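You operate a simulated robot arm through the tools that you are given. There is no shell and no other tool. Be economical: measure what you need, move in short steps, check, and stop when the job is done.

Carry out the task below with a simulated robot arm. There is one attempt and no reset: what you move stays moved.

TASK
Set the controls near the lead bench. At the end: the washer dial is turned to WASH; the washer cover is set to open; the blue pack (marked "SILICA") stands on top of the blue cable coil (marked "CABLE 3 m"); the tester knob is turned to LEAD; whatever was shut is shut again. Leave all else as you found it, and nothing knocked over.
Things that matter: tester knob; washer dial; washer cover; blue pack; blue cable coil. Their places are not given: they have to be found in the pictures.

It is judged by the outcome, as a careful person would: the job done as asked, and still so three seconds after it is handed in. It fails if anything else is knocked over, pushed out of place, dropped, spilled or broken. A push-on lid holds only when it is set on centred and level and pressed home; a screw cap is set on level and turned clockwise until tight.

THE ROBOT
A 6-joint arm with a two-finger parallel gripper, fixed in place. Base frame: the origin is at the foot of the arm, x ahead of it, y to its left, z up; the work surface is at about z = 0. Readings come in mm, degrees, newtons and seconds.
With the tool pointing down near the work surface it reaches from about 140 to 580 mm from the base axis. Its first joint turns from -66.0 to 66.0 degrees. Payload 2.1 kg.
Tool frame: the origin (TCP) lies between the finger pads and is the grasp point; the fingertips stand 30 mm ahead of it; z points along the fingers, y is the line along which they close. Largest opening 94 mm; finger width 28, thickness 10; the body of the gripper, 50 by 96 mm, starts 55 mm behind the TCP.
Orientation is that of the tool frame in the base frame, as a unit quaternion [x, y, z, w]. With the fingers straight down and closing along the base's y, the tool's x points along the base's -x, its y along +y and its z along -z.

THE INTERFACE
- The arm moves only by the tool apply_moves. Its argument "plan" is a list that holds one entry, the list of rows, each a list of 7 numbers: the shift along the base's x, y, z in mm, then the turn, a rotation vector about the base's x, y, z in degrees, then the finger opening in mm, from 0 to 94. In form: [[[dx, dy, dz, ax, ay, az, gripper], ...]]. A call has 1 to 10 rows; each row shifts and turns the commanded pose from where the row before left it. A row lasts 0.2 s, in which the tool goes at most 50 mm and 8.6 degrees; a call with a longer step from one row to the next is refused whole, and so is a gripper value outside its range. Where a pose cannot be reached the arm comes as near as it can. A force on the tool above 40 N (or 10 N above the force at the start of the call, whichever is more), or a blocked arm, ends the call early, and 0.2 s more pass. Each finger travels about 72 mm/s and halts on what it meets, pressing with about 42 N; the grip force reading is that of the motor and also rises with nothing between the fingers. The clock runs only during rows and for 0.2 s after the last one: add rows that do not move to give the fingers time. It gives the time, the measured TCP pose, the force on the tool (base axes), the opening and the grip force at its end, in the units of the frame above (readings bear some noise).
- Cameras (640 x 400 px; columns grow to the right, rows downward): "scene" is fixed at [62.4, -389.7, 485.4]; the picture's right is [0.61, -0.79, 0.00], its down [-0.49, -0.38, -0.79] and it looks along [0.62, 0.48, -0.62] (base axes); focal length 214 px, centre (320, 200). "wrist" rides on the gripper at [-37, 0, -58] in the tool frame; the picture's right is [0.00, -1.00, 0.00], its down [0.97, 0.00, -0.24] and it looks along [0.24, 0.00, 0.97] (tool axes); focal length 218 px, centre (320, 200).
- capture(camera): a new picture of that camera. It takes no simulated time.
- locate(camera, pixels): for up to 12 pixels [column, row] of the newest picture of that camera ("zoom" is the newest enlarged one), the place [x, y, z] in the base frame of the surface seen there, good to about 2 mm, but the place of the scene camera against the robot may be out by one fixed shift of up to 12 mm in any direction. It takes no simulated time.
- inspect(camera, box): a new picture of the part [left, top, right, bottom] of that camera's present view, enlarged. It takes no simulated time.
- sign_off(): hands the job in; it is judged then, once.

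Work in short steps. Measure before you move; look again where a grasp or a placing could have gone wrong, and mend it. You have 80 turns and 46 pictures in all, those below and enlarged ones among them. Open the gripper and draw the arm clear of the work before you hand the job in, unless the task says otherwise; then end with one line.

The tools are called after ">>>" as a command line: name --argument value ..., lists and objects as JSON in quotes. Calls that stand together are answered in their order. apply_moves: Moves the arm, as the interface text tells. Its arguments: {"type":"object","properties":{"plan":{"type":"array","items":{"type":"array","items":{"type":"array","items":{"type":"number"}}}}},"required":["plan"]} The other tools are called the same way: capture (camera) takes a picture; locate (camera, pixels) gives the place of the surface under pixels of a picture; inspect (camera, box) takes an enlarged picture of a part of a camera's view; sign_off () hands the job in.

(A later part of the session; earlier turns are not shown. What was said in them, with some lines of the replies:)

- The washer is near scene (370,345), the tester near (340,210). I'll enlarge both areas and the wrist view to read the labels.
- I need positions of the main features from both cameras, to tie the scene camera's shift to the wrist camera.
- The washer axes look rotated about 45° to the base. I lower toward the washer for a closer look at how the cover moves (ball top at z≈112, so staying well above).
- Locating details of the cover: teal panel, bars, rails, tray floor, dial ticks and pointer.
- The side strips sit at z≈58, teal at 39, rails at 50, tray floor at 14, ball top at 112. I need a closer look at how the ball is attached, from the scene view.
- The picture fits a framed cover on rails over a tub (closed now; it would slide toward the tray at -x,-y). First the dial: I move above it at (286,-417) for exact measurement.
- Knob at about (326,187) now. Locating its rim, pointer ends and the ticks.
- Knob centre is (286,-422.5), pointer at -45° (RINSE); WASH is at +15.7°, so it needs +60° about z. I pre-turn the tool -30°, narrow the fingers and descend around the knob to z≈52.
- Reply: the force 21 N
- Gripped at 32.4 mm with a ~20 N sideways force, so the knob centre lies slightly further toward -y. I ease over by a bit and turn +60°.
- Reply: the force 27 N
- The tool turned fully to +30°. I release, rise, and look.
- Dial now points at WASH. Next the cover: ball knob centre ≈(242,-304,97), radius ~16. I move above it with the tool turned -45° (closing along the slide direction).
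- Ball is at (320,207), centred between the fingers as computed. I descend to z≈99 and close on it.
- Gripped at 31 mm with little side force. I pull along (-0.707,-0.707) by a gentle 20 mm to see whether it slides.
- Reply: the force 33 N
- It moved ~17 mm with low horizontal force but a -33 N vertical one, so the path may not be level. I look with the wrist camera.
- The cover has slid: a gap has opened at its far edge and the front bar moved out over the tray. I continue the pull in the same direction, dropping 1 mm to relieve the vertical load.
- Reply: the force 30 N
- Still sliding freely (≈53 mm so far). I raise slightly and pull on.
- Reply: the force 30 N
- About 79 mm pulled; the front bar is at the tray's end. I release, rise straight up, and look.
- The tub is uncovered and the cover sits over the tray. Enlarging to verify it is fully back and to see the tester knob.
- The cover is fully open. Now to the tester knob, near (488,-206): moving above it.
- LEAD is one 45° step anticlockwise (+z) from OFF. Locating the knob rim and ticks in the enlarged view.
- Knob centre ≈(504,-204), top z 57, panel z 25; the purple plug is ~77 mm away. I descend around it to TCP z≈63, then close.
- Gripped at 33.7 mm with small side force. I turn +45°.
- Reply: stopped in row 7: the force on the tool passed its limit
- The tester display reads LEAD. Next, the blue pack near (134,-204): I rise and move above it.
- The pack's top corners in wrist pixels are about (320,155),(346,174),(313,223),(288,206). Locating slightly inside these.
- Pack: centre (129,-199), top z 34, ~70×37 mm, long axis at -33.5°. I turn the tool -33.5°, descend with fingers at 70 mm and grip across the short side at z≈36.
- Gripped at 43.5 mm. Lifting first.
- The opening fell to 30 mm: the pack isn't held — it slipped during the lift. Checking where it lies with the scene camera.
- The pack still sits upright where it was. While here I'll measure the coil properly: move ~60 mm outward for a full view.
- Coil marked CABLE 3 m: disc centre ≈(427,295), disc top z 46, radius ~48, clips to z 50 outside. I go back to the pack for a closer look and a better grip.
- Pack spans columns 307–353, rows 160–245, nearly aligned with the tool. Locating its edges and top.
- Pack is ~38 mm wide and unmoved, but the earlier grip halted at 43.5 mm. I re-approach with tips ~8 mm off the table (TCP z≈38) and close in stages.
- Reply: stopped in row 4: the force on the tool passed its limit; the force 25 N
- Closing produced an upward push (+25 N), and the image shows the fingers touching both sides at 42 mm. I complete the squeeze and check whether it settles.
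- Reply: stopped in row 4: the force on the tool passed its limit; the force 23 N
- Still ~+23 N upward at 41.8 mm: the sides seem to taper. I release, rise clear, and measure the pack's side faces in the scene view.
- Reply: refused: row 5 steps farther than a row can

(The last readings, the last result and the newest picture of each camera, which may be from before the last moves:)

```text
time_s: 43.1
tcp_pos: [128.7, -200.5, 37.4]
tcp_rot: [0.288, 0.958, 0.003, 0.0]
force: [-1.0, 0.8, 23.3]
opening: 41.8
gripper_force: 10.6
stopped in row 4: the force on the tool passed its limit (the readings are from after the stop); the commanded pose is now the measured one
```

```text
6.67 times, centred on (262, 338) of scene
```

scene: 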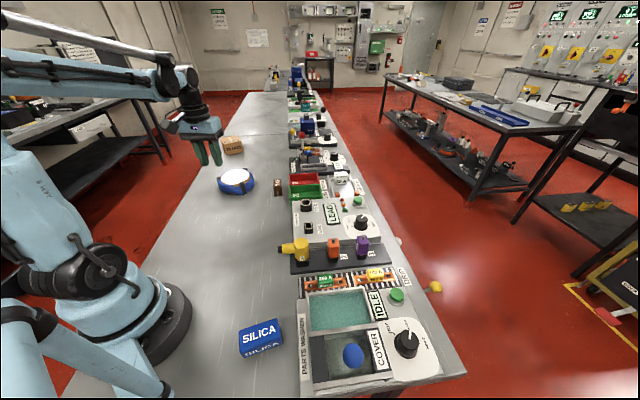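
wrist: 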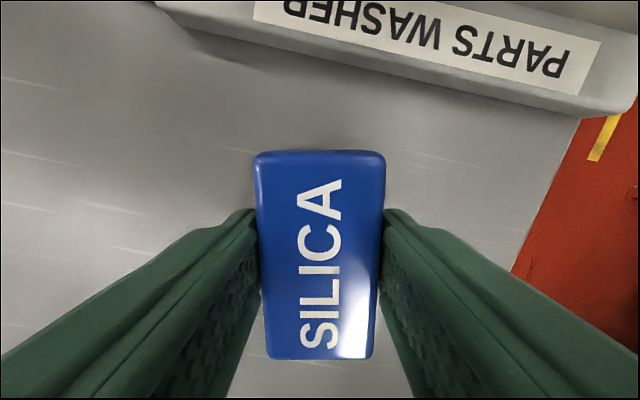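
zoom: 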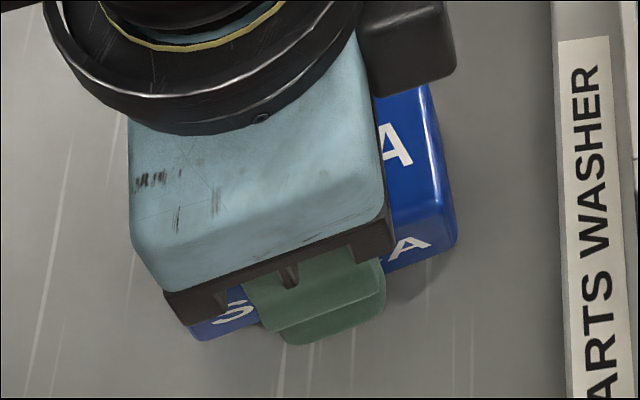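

Row 5 was too long; I reissue with shorter steps.

>>> apply_moves --plan '[[[0, 0, 0, 0, 0, 0, 55], [0, 0, 0, 0, 0, 0, 66], [0, 0, 20, 0, 0, 0, 66], [0, 0, 40, 0, 0, 0, 80], [0, 0, 40, 0, 0, 0, 90], [30, 30, 0, 0, 0, 0, 90], [30, 35, 0, 0, 0, 0, 90], [30, 35, 0, 0, 0, 0, 90], [0, 40, 0, 0, 0, 0, 90]]]'

>>> inspect --camera "scene" --box '[228, 308, 296, 368]'

```text
time_s: 45.1
tcp_pos: [218.8, -57.2, 134.5]
tcp_rot: [0.287, 0.958, 0.003, 0.0]
force: [0.0, 0.1, 0.2]
opening: 90.0
gripper_force: 0.1
```

```text
6.67 times, centred on (262, 338) of scene
```

zoom: 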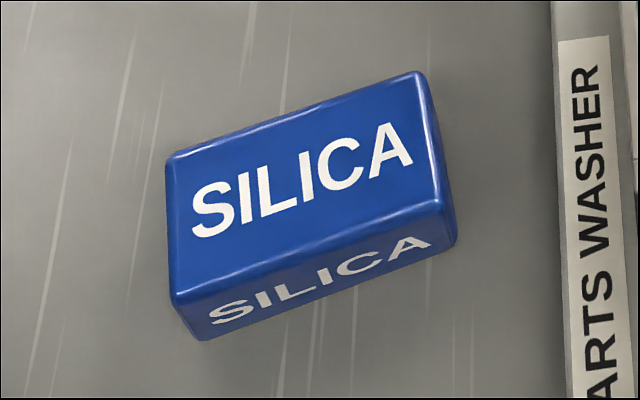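

Measuring several points down the pack's front and end faces.

>>> locate --camera "zoom" --pixels '[[320, 200], [318, 266], [320, 275], [322, 285], [324, 296], [180, 306], [190, 325], [198, 336], [437, 150], [446, 200], [445, 215], [450, 238]]'

```text
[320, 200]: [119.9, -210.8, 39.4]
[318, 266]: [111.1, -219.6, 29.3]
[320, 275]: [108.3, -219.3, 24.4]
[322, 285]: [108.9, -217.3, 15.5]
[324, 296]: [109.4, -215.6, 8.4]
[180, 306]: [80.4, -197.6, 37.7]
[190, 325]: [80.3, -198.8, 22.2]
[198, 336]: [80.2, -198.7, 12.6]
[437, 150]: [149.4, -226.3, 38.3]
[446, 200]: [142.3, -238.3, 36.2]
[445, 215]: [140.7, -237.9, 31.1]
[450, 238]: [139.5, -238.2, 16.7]
```

The faces read as roughly vertical with rounded edges; the low grip (z≈33) gave no wedge force, the higher one did. I retry with the tips almost at the table, then will lift very slowly while watching the opening.

>>> apply_moves --plan '[[[-22.6, -35.6, 0, 0, 0, 0, 80], [-22.6, -35.6, 0, 0, 0, 0, 70], [-22.6, -35.6, 0, 0, 0, 0, 66], [-22.8, -35.5, 0, 0, 0, 0.7, 66], [0, 0, -35, 0, 0, 0, 66], [0, 0, -35, 0, 0, 0, 66], [0, 0, -25, 0, 0, 0, 66], [0, 0, -5, 0, 0, 0, 66], [0, 0, 0, 0, 0, 0, 66]]]'

>>> apply_moves --plan '[[[0, 0, 0, 0, 0, 0, 66]]]'

```text
time_s: 47.1
tcp_pos: [127.7, -201.7, 37.7]
tcp_rot: [0.281, 0.96, 0.003, 0.0]
force: [-0.3, 0.8, 1.5]
opening: 66.2
gripper_force: 0.0
```

```text
time_s: 47.5
tcp_pos: [127.8, -202.2, 37.4]
tcp_rot: [0.281, 0.96, 0.003, 0.0]
force: [-0.2, 0.3, 0.2]
opening: 66.1
gripper_force: 0.0
```

TCP z is 37.5, y slightly low; correct by +1.5 in y and lower 6 mm, then close.

>>> apply_moves --plan '[[[0.7, 1.8, -3, 0, 0, 0, 66], [0, 0, -3, 0, 0, 0, 66], [0, 0, 0, 0, 0, 0, 55], [0, 0, 0, 0, 0, 0, 46], [0, 0, 0, 0, 0, 0, 40], [0, 0, 0, 0, 0, 0, 34], [0, 0, 0, 0, 0, 0, 30], [0, 0, 0, 0, 0, 0, 30]]]'

```text
time_s: 49.3
tcp_pos: [128.9, -201.3, 32.3]
tcp_rot: [0.282, 0.96, 0.002, 0.0]
force: [-0.3, -0.2, -0.2]
opening: 43.5
gripper_force: 41.7
```

Firm grip, 43.5 mm, no wedge force. Lifting very slowly.

>>> apply_moves --plan '[[[0, 0, 1, 0, 0, 0, 30], [0, 0, 1, 0, 0, 0, 30], [0, 0, 1, 0, 0, 0, 30], [0, 0, 2, 0, 0, 0, 30]]]'

```text
time_s: 50.3
tcp_pos: [130.1, -199.2, 36.3]
tcp_rot: [0.282, 0.959, 0.003, 0.0]
force: [0.6, 0.9, -0.8]
opening: 43.7
gripper_force: 42.1
```

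Opening holds at 43.7 mm. Continuing the slow lift.

>>> apply_moves --plan '[[[0, 0, 2, 0, 0, 0, 30], [0, 0, 2, 0, 0, 0, 30], [0, 0, 3, 0, 0, 0, 30], [0, 0, 3, 0, 0, 0, 30], [0, 0, 3, 0, 0, 0, 30], [0, 0, 3, 0, 0, 0, 30]]]'

>>> capture --camera "wrist"

```text
time_s: 51.7
tcp_pos: [128.7, -200.5, 53.4]
tcp_rot: [0.282, 0.96, 0.002, 0.0]
force: [0.7, 0.7, -0.6]
opening: 43.3
gripper_force: 41.9
```

```text
9 pictures are left
```

wrist: 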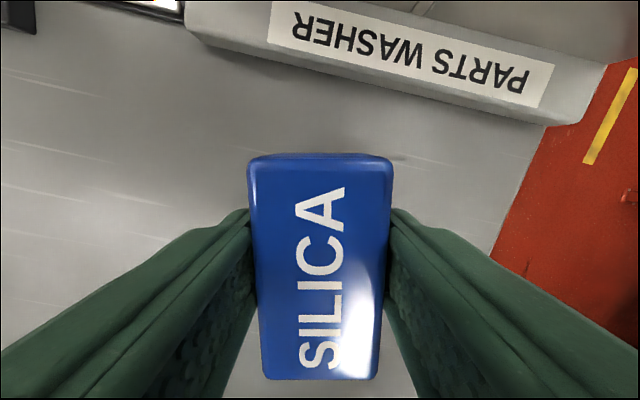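

The pack appears larger in view than when on the table at similar height — it is lifted. Continuing up gently.

>>> apply_moves --plan '[[[0, 0, 4, 0, 0, 0, 30], [0, 0, 6, 0, 0, 0, 30], [0, 0, 8, 0, 0, 0, 30], [0, 0, 10, 0, 0, 0, 30], [0, 0, 10, 0, 0, 0, 30], [0, 0, 10, 0, 0, 0, 30], [0, 0, 10, 0, 0, 0, 30], [0, 0, 8, 0, 0, 0, 30], [0, 0, 6, 0, 0, 0, 30], [0, 0, 3, 0, 0, 0, 30]]]'

```text
time_s: 53.9
tcp_pos: [128.6, -198.6, 126.8]
tcp_rot: [0.281, 0.96, 0.003, 0.0]
force: [-0.2, 0.6, -1.7]
opening: 43.4
gripper_force: 41.8
```

Held firmly at z≈127. Travelling smoothly toward the coil while turning the tool.

>>> apply_moves --plan '[[[3.1, 5.1, 0, 0, 0, 1, 30], [6.2, 10.3, 0, 0, 0, 2, 30], [9.3, 15.4, 0, 0, 0, 2.5, 30], [11.4, 18.8, 0, 0, 0, 2.5, 30], [11.4, 18.8, 0, 0, 0, 2.5, 30], [11.4, 18.8, 0, 0, 0, 2.5, 30], [11.4, 18.8, 0, 0, 0, 2.5, 30], [11.4, 18.8, 0, 0, 0, 2.5, 30], [9.3, 15.4, 0, 0, 0, 2.5, 30], [6.2, 10.3, 0, 0, 0, 2, 30]]]'

>>> apply_moves --plan '[[[6.2, 10.3, 0, 0, 0, 2, 30], [10.3, 17.1, 0, 0, 0, 2.5, 30], [12.4, 20.5, 0, 0, 0, 3, 30], [12.4, 20.5, 0, 0, 0, 3, 30], [12.4, 20.5, 0, 0, 0, 3, 30], [12.4, 20.5, 0, 0, 0, 3, 30], [12.4, 20.5, 0, 0, 0, 3, 30], [12.4, 20.5, 0, 0, 0, 3, 30], [10.3, 17.1, 0, 0, 0, 2.5, 30], [6.2, 10.3, 0, 0, 0, 2, 30]]]'

```text
time_s: 56.1
tcp_pos: [219.2, -50.7, 127.2]
tcp_rot: [0.089, 0.996, 0.002, -0.001]
force: [0.2, -0.7, -0.8]
opening: 43.5
gripper_force: 42.2
```

```text
time_s: 58.3
tcp_pos: [327.8, 127.8, 126.4]
tcp_rot: [-0.146, 0.989, 0.002, 0.0]
force: [0.2, -0.1, -1.3]
opening: 43.6
gripper_force: 41.6
```

Still held. Finishing the approach to above the coil centre.

>>> apply_moves --plan '[[[5.1, 8.6, 0, 0, 0, 1.5, 30], [9.2, 15.5, 0, 0, 0, 1.5, 30], [12.2, 20.6, 0, 0, 0, 1.5, 30], [13.3, 22.4, 0, 0, 0, 1.5, 30], [13.3, 22.4, 0, 0, 0, 1.5, 30], [13.3, 22.4, 0, 0, 0, 1.5, 30], [12.2, 20.6, 0, 0, 0, 1.5, 30], [9.2, 15.5, 0, 0, 0, 1.5, 30], [6.2, 10.3, 0, 0, 0, 1.5, 30], [4, 6, 0, 0, 0, 1.5, 30]]]'

>>> capture --camera "wrist"

```text
time_s: 60.5
tcp_pos: [424.6, 293.6, 127.5]
tcp_rot: [-0.275, 0.961, 0.002, -0.001]
force: [0.0, 0.4, -1.1]
opening: 43.8
gripper_force: 41.9
```

```text
8 pictures are left
```

wrist: 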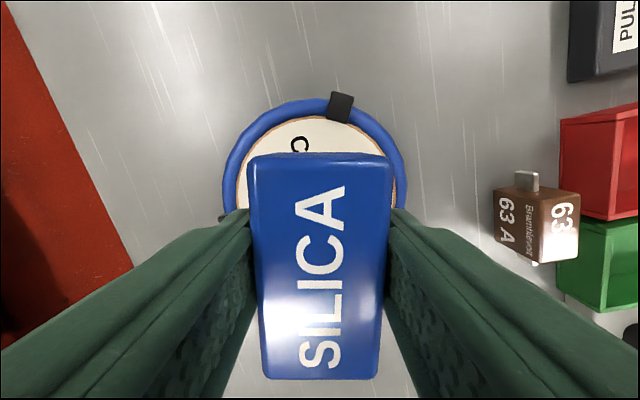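

Coil visible under the pack. Locating the pack's top edges and the coil to check centring.

>>> locate --camera "wrist" --pixels '[[320, 168], [320, 370], [256, 185], [386, 185], [320, 260], [270, 374], [374, 374], [320, 130], [340, 100], [315, 105], [232, 190], [402, 190]]'

```text
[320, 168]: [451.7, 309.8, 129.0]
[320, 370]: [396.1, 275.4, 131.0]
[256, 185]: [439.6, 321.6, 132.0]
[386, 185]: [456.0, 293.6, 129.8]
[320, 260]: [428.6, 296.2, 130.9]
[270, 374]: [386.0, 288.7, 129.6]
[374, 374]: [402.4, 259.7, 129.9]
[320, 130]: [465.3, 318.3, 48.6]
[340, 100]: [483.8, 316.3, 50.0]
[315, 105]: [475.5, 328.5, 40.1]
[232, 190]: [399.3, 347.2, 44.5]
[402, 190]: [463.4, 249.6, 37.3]
```

Pack centre ≈(424.5,293); target (427,295). Shift +2.5,+2 and lower 45 mm (bottom should then be ~4 mm above the disc).

>>> apply_moves --plan '[[[2.5, 2, -2, 0, 0, 0, 30], [0, 0, -5, 0, 0, 0, 30], [0, 0, -7, 0, 0, 0, 30], [0, 0, -8, 0, 0, 0, 30], [0, 0, -8, 0, 0, 0, 30], [0, 0, -7, 0, 0, 0, 30], [0, 0, -5, 0, 0, 0, 30], [0, 0, -3, 0, 0, 0, 30], [0, 0, 0, 0, 0, 0, 30]]]'

>>> apply_moves --plan '[[[0, 0, -1, 0, 0, 0, 30], [0, 0, -1, 0, 0, 0, 30], [0, 0, 0, 0, 0, 0, 30]]]'

```text
time_s: 62.5
tcp_pos: [426.6, 294.4, 82.5]
tcp_rot: [-0.274, 0.962, 0.003, -0.001]
force: [0.1, -0.2, -1.2]
opening: 43.7
gripper_force: 41.8
```

```text
time_s: 63.3
tcp_pos: [428.0, 294.9, 81.8]
tcp_rot: [-0.274, 0.962, 0.003, -0.001]
force: [-0.5, 0.9, -0.4]
opening: 43.6
gripper_force: 41.7
```

No contact yet; lowering in 1 mm steps.

>>> apply_moves --plan '[[[0, 0, -0.7, 0, 0, 0, 30], [0, 0, -0.7, 0, 0, 0, 30], [0, 0, 0, 0, 0, 0, 30]]]'

```text
time_s: 64.1
tcp_pos: [427.9, 294.3, 79.6]
tcp_rot: [-0.274, 0.962, 0.002, -0.002]
force: [0.0, -0.6, 2.5]
opening: 43.5
gripper_force: 42.4
```

Fz has risen by ~3 N: contact beginning. One more small step, then open slowly.

>>> apply_moves --plan '[[[0, 0, -0.5, 0, 0, 0, 30], [0, 0, 0, 0, 0, 0, 30]]]'

```text
time_s: 64.7
tcp_pos: [426.5, 293.7, 78.7]
tcp_rot: [-0.274, 0.962, 0.002, -0.002]
force: [-1.7, -1.5, 12.2]
opening: 43.8
gripper_force: 42.2
```

Firm contact (12 N). Opening slowly and then rising straight.

>>> apply_moves --plan '[[[0, 0, 0, 0, 0, 0, 44], [0, 0, 0, 0, 0, 0, 47], [0, 0, 0, 0, 0, 0, 55], [0, 0, 0, 0, 0, 0, 64], [0, 0, 10, 0, 0, 0, 64], [0, 0, 30, 0, 0, 0, 64], [0, 0, 40, 0, 0, 0, 64], [-15, -10, 40, 0, 0, 0, 64], [-30, -22, 15, 0, 0, 0, 80], [0, 0, 0, 0, 0, 0, 80]]]'

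>>> capture --camera "wrist"

```text
time_s: 66.9
tcp_pos: [381.9, 264.8, 213.8]
tcp_rot: [-0.274, 0.962, 0.001, -0.002]
force: [-0.4, -0.3, 0.4]
opening: 79.9
gripper_force: 0.0
```

```text
7 pictures are left
```

wrist: 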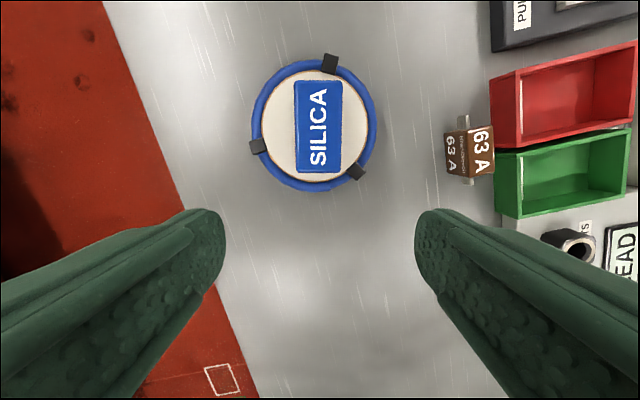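

The pack sits centred on the coil. I draw the arm clear and take a final scene view.

>>> apply_moves --plan '[[[-25, -25, 20, 0, 0, 0, 80], [-25, -25, 20, 0, 0, 0, 80], [-25, -25, 20, 0, 0, 0, 80], [0, -25, 20, 0, 0, 0, 80], [0, 0, 0, 0, 0, 0, 80]]]'

>>> capture --camera "scene"

>>> inspect --camera "scene" --box '[280, 270, 460, 390]'

```text
time_s: 68.1
tcp_pos: [306.1, 162.3, 291.7]
tcp_rot: [-0.275, 0.961, 0.002, -0.002]
force: [0.5, 0.2, -0.2]
opening: 80.1
gripper_force: 0.0
```

```text
6 pictures are left
```

scene: 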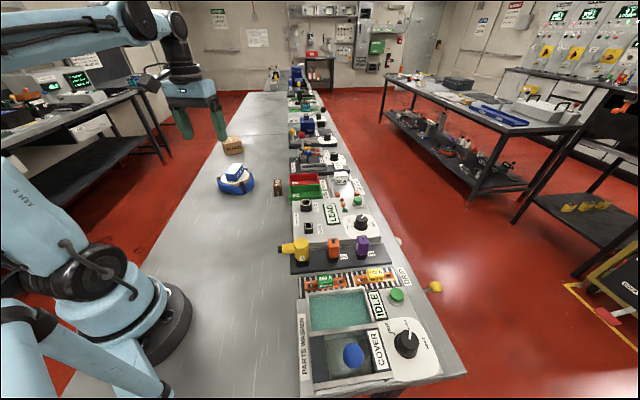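

```text
3.33 times, centred on (370, 330) of scene
```

zoom: 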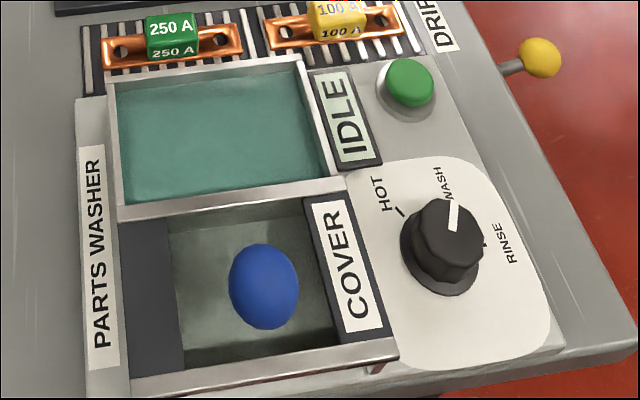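

All states check out: dial at WASH, cover slid open, tester display LEAD, pack centred on the coil, and nothing else has moved. Handing in.

>>> sign_off

```text
The job is handed in.
```

The job is handed in: the washer dial is at WASH, the washer cover is open, the tester knob is at LEAD, and the SILICA pack stands on the CABLE 3 m coil. Nothing else was opened or moved; the pack slipped on the first lift but stayed upright in place, and the second lift held.
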